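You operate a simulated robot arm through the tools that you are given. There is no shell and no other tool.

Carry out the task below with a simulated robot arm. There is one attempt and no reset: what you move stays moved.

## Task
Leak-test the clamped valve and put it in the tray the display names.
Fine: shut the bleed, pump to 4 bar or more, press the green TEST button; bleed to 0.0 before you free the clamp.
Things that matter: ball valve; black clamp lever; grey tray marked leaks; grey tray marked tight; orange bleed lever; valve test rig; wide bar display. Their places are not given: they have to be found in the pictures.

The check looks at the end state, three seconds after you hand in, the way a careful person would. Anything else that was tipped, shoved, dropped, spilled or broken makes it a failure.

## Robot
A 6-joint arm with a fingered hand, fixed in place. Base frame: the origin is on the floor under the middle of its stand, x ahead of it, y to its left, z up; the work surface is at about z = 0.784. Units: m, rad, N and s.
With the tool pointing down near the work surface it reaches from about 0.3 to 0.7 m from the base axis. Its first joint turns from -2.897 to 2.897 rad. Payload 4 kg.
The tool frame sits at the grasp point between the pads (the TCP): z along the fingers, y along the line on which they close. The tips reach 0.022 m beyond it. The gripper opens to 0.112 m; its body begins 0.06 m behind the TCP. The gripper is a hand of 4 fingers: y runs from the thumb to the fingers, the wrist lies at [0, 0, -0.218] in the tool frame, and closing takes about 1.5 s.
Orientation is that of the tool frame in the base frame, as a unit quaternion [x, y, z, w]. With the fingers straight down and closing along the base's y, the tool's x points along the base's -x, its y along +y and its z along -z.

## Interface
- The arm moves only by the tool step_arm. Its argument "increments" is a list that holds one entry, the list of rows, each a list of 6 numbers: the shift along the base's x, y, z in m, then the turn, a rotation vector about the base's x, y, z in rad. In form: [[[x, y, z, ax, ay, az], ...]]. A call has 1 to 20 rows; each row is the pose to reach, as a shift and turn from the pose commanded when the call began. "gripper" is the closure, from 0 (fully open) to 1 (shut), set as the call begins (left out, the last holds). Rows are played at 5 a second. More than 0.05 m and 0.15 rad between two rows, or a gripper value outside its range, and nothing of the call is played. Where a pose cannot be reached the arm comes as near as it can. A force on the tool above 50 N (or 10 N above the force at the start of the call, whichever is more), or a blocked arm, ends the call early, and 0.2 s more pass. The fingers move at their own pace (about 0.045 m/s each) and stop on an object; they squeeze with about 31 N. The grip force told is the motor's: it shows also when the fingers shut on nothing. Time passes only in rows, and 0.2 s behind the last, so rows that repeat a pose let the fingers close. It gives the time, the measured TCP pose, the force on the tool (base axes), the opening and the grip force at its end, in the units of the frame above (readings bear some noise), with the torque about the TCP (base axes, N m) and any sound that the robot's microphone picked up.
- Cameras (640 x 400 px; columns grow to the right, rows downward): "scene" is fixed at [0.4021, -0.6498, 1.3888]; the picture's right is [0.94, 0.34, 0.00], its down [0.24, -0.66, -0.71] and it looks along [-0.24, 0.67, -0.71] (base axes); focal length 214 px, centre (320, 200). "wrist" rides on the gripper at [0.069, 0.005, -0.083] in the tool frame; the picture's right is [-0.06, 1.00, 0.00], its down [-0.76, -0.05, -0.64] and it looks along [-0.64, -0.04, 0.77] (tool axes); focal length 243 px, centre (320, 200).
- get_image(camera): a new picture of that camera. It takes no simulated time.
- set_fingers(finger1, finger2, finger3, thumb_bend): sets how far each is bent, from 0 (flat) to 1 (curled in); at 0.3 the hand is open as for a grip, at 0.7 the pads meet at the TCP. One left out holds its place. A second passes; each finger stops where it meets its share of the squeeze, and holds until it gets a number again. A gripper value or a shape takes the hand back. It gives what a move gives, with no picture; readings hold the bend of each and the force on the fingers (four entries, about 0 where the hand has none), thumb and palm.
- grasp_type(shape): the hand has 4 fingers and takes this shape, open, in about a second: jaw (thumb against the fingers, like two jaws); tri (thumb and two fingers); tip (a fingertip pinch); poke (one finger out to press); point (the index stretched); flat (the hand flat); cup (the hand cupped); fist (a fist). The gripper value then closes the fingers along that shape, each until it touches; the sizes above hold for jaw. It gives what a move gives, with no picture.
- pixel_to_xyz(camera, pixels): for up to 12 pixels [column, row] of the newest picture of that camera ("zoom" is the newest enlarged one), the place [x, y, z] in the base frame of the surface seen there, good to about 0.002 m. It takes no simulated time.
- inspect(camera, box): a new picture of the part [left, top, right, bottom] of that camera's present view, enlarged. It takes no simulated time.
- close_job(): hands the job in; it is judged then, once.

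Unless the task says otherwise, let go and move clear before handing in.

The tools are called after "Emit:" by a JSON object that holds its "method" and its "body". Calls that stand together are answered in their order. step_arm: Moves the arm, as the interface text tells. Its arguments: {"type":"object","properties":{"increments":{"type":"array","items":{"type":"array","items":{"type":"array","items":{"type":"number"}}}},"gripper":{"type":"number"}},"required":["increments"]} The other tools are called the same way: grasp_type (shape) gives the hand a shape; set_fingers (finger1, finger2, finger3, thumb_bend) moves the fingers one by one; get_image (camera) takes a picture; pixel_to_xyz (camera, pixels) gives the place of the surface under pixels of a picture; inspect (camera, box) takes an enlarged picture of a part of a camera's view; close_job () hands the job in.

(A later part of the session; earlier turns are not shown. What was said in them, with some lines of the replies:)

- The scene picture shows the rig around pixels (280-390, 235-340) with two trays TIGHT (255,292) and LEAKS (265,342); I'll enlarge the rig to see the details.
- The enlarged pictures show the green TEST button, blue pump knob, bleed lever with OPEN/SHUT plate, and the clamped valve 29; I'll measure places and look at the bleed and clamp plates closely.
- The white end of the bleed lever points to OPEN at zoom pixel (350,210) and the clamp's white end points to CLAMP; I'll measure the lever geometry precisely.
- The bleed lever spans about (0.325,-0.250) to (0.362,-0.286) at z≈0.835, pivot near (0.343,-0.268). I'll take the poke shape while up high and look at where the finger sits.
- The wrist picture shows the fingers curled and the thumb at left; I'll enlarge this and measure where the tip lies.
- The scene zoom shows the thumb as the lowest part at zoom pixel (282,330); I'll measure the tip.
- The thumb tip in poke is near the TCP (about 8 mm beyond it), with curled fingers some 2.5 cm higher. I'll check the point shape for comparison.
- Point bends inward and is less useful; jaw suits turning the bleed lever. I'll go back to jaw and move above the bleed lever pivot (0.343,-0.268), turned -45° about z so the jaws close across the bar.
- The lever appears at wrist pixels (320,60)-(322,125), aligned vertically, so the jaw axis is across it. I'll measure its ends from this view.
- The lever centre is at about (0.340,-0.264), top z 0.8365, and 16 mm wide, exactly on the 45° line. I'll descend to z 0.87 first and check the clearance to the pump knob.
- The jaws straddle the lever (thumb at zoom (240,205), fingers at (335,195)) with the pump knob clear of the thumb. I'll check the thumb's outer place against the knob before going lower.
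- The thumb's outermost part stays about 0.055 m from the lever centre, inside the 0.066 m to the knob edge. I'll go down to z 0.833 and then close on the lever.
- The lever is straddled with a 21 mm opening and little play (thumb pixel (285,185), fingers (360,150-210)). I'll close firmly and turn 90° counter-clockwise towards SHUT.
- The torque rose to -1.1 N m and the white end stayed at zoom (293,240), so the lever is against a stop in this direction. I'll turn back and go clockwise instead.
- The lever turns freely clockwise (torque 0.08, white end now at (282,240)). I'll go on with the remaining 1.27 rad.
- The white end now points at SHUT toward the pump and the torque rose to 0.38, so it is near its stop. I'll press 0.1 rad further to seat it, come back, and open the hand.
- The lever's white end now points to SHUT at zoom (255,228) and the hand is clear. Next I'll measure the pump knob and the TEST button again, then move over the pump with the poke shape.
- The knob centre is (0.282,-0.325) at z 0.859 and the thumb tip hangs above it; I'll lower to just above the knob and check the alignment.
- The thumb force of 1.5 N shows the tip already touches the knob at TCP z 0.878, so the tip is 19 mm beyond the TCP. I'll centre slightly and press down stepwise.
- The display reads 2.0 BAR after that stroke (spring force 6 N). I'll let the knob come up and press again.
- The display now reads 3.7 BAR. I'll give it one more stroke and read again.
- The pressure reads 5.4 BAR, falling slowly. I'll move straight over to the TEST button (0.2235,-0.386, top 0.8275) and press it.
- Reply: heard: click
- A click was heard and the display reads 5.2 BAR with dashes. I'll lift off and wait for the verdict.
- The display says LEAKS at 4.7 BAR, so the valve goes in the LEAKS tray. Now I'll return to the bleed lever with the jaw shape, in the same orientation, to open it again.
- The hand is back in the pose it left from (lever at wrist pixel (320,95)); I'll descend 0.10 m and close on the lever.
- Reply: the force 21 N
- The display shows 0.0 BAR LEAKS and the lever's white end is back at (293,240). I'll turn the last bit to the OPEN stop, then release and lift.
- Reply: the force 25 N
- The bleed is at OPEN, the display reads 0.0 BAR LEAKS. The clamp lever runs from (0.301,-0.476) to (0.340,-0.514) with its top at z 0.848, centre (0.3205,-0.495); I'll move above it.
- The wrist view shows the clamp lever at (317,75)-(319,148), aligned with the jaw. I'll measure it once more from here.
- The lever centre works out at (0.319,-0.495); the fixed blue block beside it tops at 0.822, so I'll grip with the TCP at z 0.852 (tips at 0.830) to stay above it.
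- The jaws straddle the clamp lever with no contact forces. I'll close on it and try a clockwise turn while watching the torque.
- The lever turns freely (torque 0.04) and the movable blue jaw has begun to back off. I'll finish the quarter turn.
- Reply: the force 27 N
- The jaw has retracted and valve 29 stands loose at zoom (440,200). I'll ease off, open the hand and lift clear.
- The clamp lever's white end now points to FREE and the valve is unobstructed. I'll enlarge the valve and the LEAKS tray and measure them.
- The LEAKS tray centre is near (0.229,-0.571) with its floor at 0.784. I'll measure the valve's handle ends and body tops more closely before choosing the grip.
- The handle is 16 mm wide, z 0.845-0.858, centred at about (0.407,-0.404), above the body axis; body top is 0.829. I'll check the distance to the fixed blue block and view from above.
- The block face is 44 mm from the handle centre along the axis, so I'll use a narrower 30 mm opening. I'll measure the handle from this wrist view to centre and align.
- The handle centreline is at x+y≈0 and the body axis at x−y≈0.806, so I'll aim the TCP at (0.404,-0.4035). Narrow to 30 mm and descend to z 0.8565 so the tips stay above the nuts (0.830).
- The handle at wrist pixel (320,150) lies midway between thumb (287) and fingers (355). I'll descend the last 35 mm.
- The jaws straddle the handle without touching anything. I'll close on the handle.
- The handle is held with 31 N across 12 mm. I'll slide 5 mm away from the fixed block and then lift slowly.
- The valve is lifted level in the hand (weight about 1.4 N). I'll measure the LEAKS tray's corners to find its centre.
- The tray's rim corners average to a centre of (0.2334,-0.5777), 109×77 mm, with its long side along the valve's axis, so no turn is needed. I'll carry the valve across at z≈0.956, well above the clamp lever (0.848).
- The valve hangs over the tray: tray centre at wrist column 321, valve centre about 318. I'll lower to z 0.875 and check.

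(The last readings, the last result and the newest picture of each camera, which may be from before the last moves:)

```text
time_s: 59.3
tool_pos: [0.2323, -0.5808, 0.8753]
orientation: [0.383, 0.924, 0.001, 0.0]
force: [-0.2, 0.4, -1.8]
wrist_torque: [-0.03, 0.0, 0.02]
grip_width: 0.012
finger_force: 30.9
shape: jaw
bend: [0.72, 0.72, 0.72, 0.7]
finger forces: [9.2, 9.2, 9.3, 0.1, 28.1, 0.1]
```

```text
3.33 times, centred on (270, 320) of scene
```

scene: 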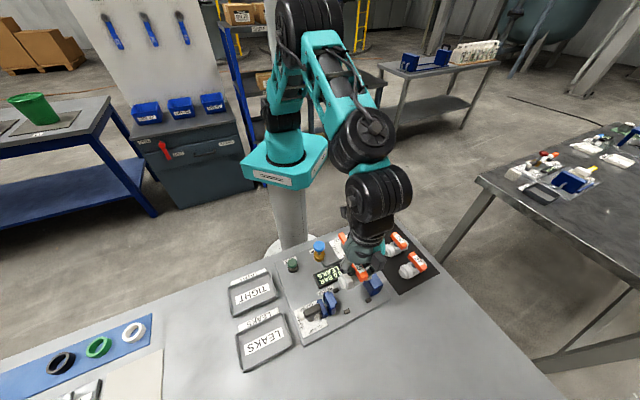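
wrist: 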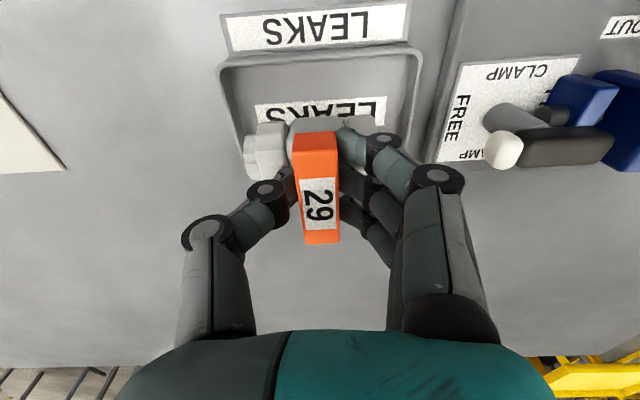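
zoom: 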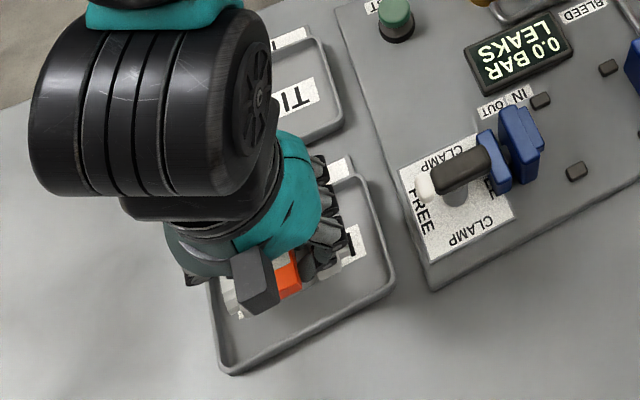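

The projection agrees that the valve is centred over the tray. I'll lower to 0.853, then in small steps until it touches the floor.

Emit:
{"method": "step_arm", "body": {"increments": [[[0.0005, 0.001, -0.012, 0, 0, 0], [0.0005, 0.001, -0.022, 0, 0, 0], [0.0005, 0.001, -0.022, 0, 0, 0]]]}}

Emit:
{"method": "step_arm", "body": {"increments": [[[0, 0, -0.002, 0, 0, 0], [0, 0, -0.004, 0, 0, 0], [0, 0, -0.004, 0, 0, 0]]]}}

Emit:
{"method": "inspect", "body": {"camera": "scene", "box": [210, 280, 330, 380]}}

Emit:
{"method": "get_image", "body": {"camera": "wrist"}}

```text
time_s: 60.1
tool_pos: [0.2339, -0.5788, 0.8536]
orientation: [0.383, 0.924, 0.001, 0.0]
force: [-0.2, 0.5, -1.4]
wrist_torque: [-0.02, 0.01, 0.02]
grip_width: 0.0121
finger_force: 31.4
shape: jaw
bend: [0.72, 0.72, 0.72, 0.7]
finger forces: [9.3, 9.4, 9.4, 0.0, 27.9, 0.0]
```

```text
time_s: 60.9
tool_pos: [0.2316, -0.5788, 0.849]
orientation: [0.383, 0.924, 0.001, 0.001]
force: [-0.1, 0.0, -0.3]
wrist_torque: [-0.01, -0.01, 0.0]
grip_width: 0.012
finger_force: 31.8
shape: jaw
bend: [0.72, 0.72, 0.72, 0.7]
finger forces: [9.4, 9.3, 9.3, 0.0, 28.1, 0.0]
```

```text
4.00 times, centred on (270, 330) of scene
```

zoom: 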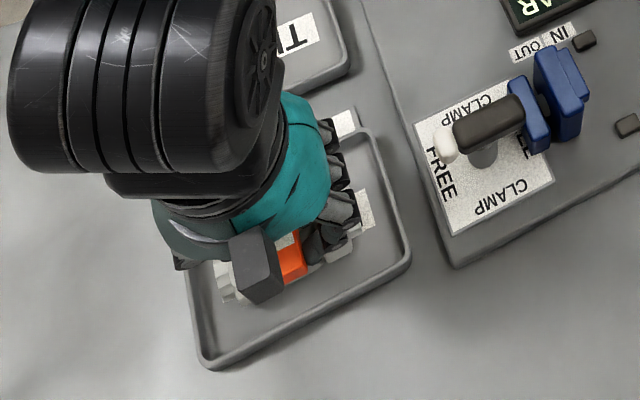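

```text
taken
```

wrist: 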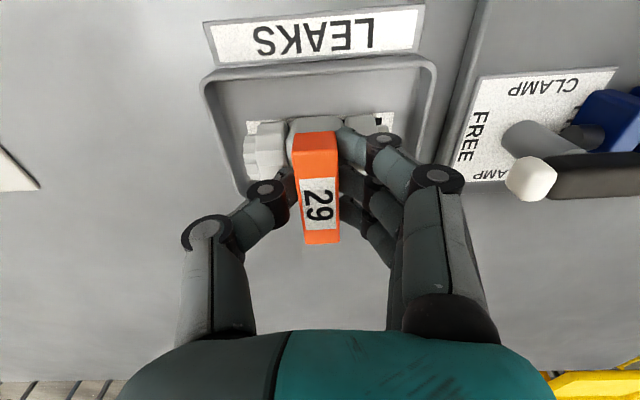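

The vertical force went from -1.4 to -0.3 N, so the valve is beginning to rest on the floor. I'll lower 1 mm at a time and read.

Emit:
{"method": "step_arm", "body": {"increments": [[[0, 0, -0.001, 0, 0, 0], [0, 0, -0.001, 0, 0, 0]]]}}

Emit:
{"method": "step_arm", "body": {"increments": [[[0, 0, -0.001, 0, 0, 0], [0, 0, -0.001, 0, 0, 0]]]}}

```text
time_s: 61.5
tool_pos: [0.2331, -0.5785, 0.8483]
orientation: [0.383, 0.924, 0.001, 0.0]
force: [-0.2, -0.9, -2.0]
wrist_torque: [-0.02, -0.04, 0.02]
grip_width: 0.0122
finger_force: 30.7
shape: jaw
bend: [0.72, 0.72, 0.72, 0.7]
finger forces: [9.3, 9.4, 9.3, 0.1, 28.0, 0.0]
```

```text
time_s: 62.1
tool_pos: [0.234, -0.5784, 0.8471]
orientation: [0.383, 0.924, 0.0, 0.0]
force: [0.0, 0.2, -0.3]
wrist_torque: [0.05, 0.03, 0.02]
grip_width: 0.0123
finger_force: 30.8
shape: jaw
bend: [0.72, 0.72, 0.72, 0.7]
finger forces: [9.4, 9.4, 9.6, 0.1, 28.3, 0.0]
```

The readings are noisy and show no firm contact yet at z 0.8475. I'll go on 1 mm at a time.

Emit:
{"method": "step_arm", "body": {"increments": [[[0, 0, -0.001, 0, 0, 0], [0, 0, -0.001, 0, 0, 0]]]}}

Emit:
{"method": "step_arm", "body": {"increments": [[[0, 0, -0.001, 0, 0, 0], [0, 0, -0.001, 0, 0, 0]]]}}

Emit:
{"method": "inspect", "body": {"camera": "wrist", "box": [190, 30, 450, 200]}}

```text
time_s: 62.7
tool_pos: [0.2314, -0.5789, 0.8476]
orientation: [0.382, 0.924, -0.001, 0.001]
force: [0.0, -1.4, 6.4]
wrist_torque: [0.01, 0.01, -0.03]
grip_width: 0.0123
finger_force: 31.3
shape: jaw
bend: [0.72, 0.72, 0.72, 0.7]
finger forces: [9.9, 9.8, 9.8, 0.0, 30.7, 0.1]
```

```text
time_s: 63.3
tool_pos: [0.2332, -0.5793, 0.8466]
orientation: [0.383, 0.924, -0.001, 0.002]
force: [0.3, -0.7, 17.3]
wrist_torque: [0.0, -0.04, 0.02]
grip_width: 0.0128
finger_force: 30.9
shape: jaw
bend: [0.72, 0.72, 0.72, 0.71]
finger forces: [11.1, 11.2, 11.1, 0.0, 33.5, 0.0]
```

```text
2.35 times, centred on (320, 115) of wrist
```

zoom: 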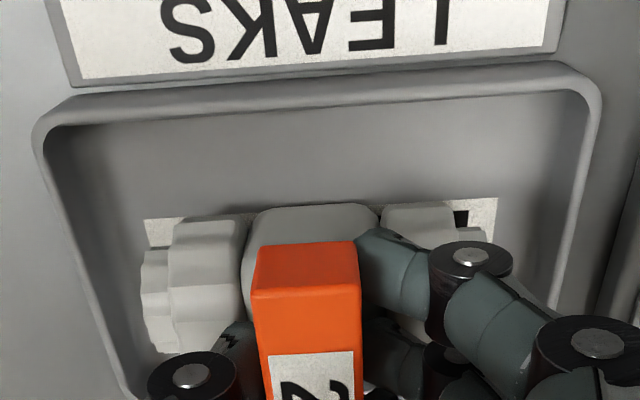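

Firm contact now: 17 N upward, and the picture shows the valve lying inside the tray over its label. I'll back off 1.5 mm to unload, open a little and lift straight up.

Emit:
{"method": "step_arm", "body": {"increments": [[[0, 0, 0.0015, 0, 0, 0], [0, 0, 0.0015, 0, 0, 0]]]}}

Emit:
{"method": "step_arm", "body": {"increments": [[[0, 0, 0, 0, 0, 0], [0, 0, 0, 0, 0, 0], [0, 0, 0, 0, 0, 0], [0, 0, 0, 0, 0, 0]]], "gripper": 0.65}}

Emit:
{"method": "inspect", "body": {"camera": "wrist", "box": [190, 30, 450, 250]}}

```text
time_s: 63.9
tool_pos: [0.2306, -0.5792, 0.8471]
orientation: [0.383, 0.924, -0.001, 0.001]
force: [2.5, -4.1, 13.5]
wrist_torque: [-0.04, -0.12, 0.01]
grip_width: 0.0125
finger_force: 30.6
shape: jaw
bend: [0.72, 0.72, 0.72, 0.7]
finger forces: [10.8, 10.7, 10.7, 0.0, 33.8, 0.0]
```

```text
time_s: 64.9
tool_pos: [0.2315, -0.5783, 0.846]
orientation: [0.383, 0.924, 0.001, 0.0]
force: [0.1, 0.4, 0.1]
wrist_torque: [-0.01, -0.04, 0.0]
grip_width: 0.0387
finger_force: 0.0
shape: jaw
bend: [0.74, 0.74, 0.74, 0.7]
finger forces: [0.0, 0.1, 0.1, 0.1, 0.0, 0.0]
```

```text
1.82 times, centred on (320, 140) of wrist
```

zoom: 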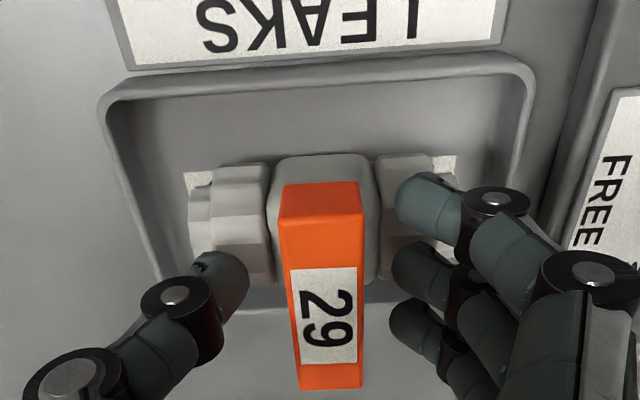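

The fingers are free of the handle (all forces about 0) and the valve sits in the tray. I'll lift straight up and look.

Emit:
{"method": "step_arm", "body": {"increments": [[[0, 0, 0.02, 0, 0, 0], [0, 0, 0.05, 0, 0, 0], [0, 0, 0.09, 0, 0, 0], [0, 0, 0.13, 0, 0, 0], [0, 0, 0.17, 0, 0, 0], [0.03, 0.03, 0.2, 0, 0, 0], [0.06, 0.06, 0.22, 0, 0, 0], [0.09, 0.09, 0.24, 0, 0, 0], [0.12, 0.12, 0.25, 0, 0, 0], [0.12, 0.15, 0.25, 0, 0, 0], [0.12, 0.19, 0.25, 0, 0, 0], [0.12, 0.23, 0.25, 0, 0, 0], [0.12, 0.23, 0.25, 0, 0, 0]]]}}

Emit:
{"method": "get_image", "body": {"camera": "scene"}}

Emit:
{"method": "inspect", "body": {"camera": "scene", "box": [220, 250, 400, 370]}}

Emit:
{"method": "inspect", "body": {"camera": "scene", "box": [225, 300, 305, 380]}}

```text
refused: row 6 steps farther than a row can; nothing moved
```

```text
taken
```

scene: 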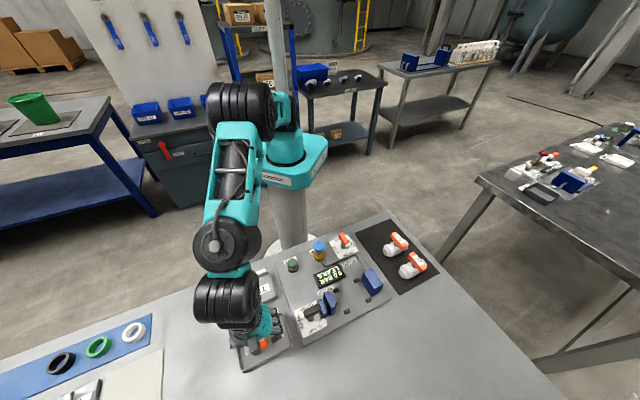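

```text
3.33 times, centred on (310, 310) of scene
```

zoom: 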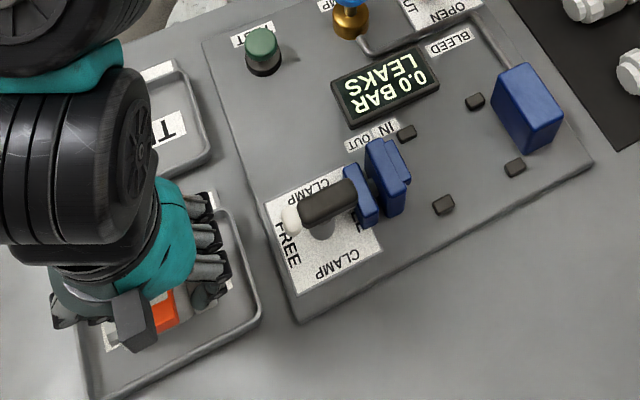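

```text
5.00 times, centred on (265, 340) of scene
```

zoom: 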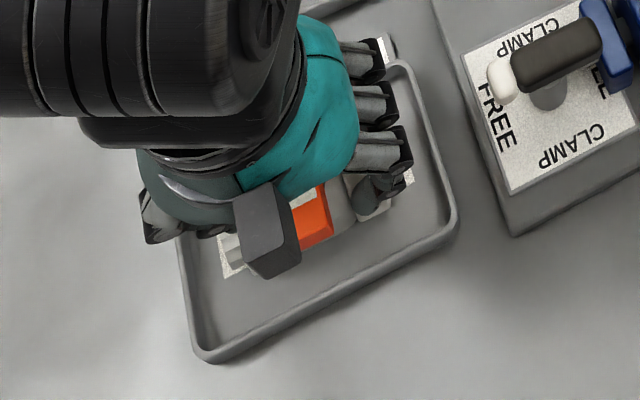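

The call was refused since one row was too long, so nothing moved; the hand is still around the handle, not touching. I'll lift straight up with smaller rows.

Emit:
{"method": "step_arm", "body": {"increments": [[[0, 0, 0.02, 0, 0, 0], [0, 0, 0.05, 0, 0, 0], [0, 0, 0.09, 0, 0, 0], [0, 0, 0.13, 0, 0, 0], [0, 0, 0.17, 0, 0, 0], [0, 0, 0.21, 0, 0, 0], [0.025, 0.03, 0.22, 0, 0, 0], [0.05, 0.06, 0.23, 0, 0, 0], [0.075, 0.09, 0.24, 0, 0, 0], [0.1, 0.12, 0.25, 0, 0, 0], [0.11, 0.16, 0.25, 0, 0, 0], [0.11, 0.2, 0.25, 0, 0, 0], [0.11, 0.24, 0.25, 0, 0, 0], [0.11, 0.24, 0.25, 0, 0, 0]]]}}

Emit:
{"method": "get_image", "body": {"camera": "scene"}}

Emit:
{"method": "inspect", "body": {"camera": "scene", "box": [220, 250, 400, 370]}}

Emit:
{"method": "inspect", "body": {"camera": "scene", "box": [225, 300, 305, 380]}}

```text
time_s: 67.9
tool_pos: [0.3435, -0.3382, 1.0985]
orientation: [0.382, 0.924, 0.001, 0.001]
force: [0.6, -0.1, -0.6]
wrist_torque: [0.01, 0.02, 0.02]
grip_width: 0.0389
finger_force: 0.0
shape: jaw
bend: [0.74, 0.74, 0.74, 0.7]
finger forces: [0.0, 0.1, 0.0, 0.0, 0.0, 0.0]
```

```text
taken
```

scene: 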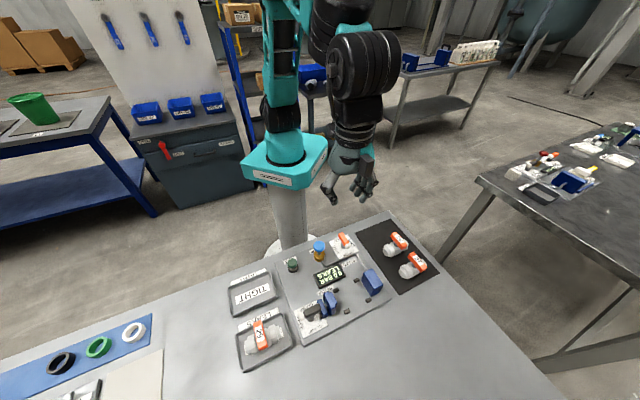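

```text
3.33 times, centred on (310, 310) of scene
```

zoom: 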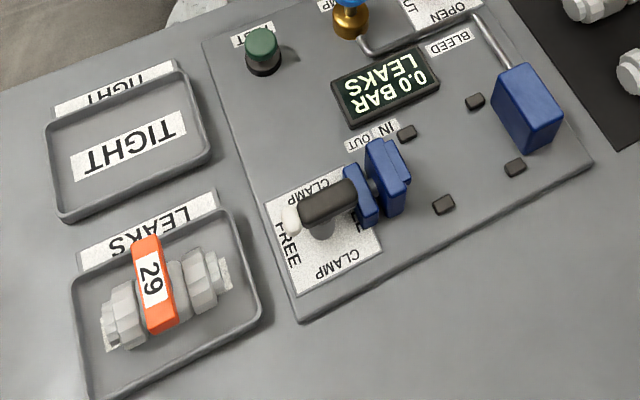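

```text
5.00 times, centred on (265, 340) of scene
```

zoom: 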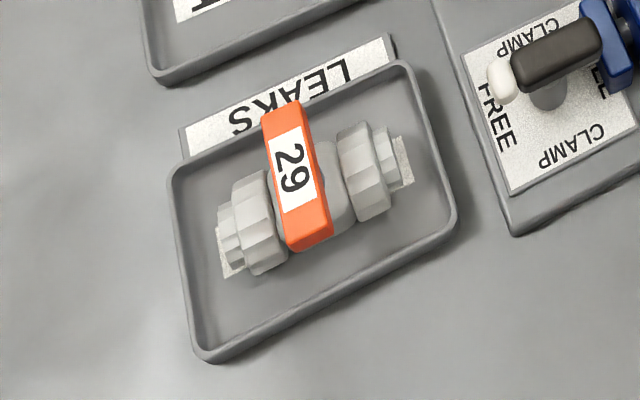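

Valve 29 sits upright wholly inside the LEAKS tray at zoom (295,190). The tray is unmoved, the display reads 0.0 BAR LEAKS, valves 26 and 27 are untouched, and the hand is open and clear, so I'll hand in.

Emit:
{"method": "close_job", "body": {}}

```text
The job is handed in.
```

The last pictures show valve 29 upright and fully inside the LEAKS tray, which is the tray the display named. The job is handed in.

- **Test:** I shut the bleed, pumped to 5.5 bar and pressed TEST. The display read 5.2 bar at the press, and it then showed LEAKS at 4.7 bar.
- **Bleed and clamp:** I opened the bleed until the display read 0.0 bar, and only then turned the clamp lever to FREE. The bleed is left open and the clamp free.
- **Surroundings:** In the last pictures the tray had not moved and valves 26 and 27 looked untouched. The hand was empty and well clear when I handed in.
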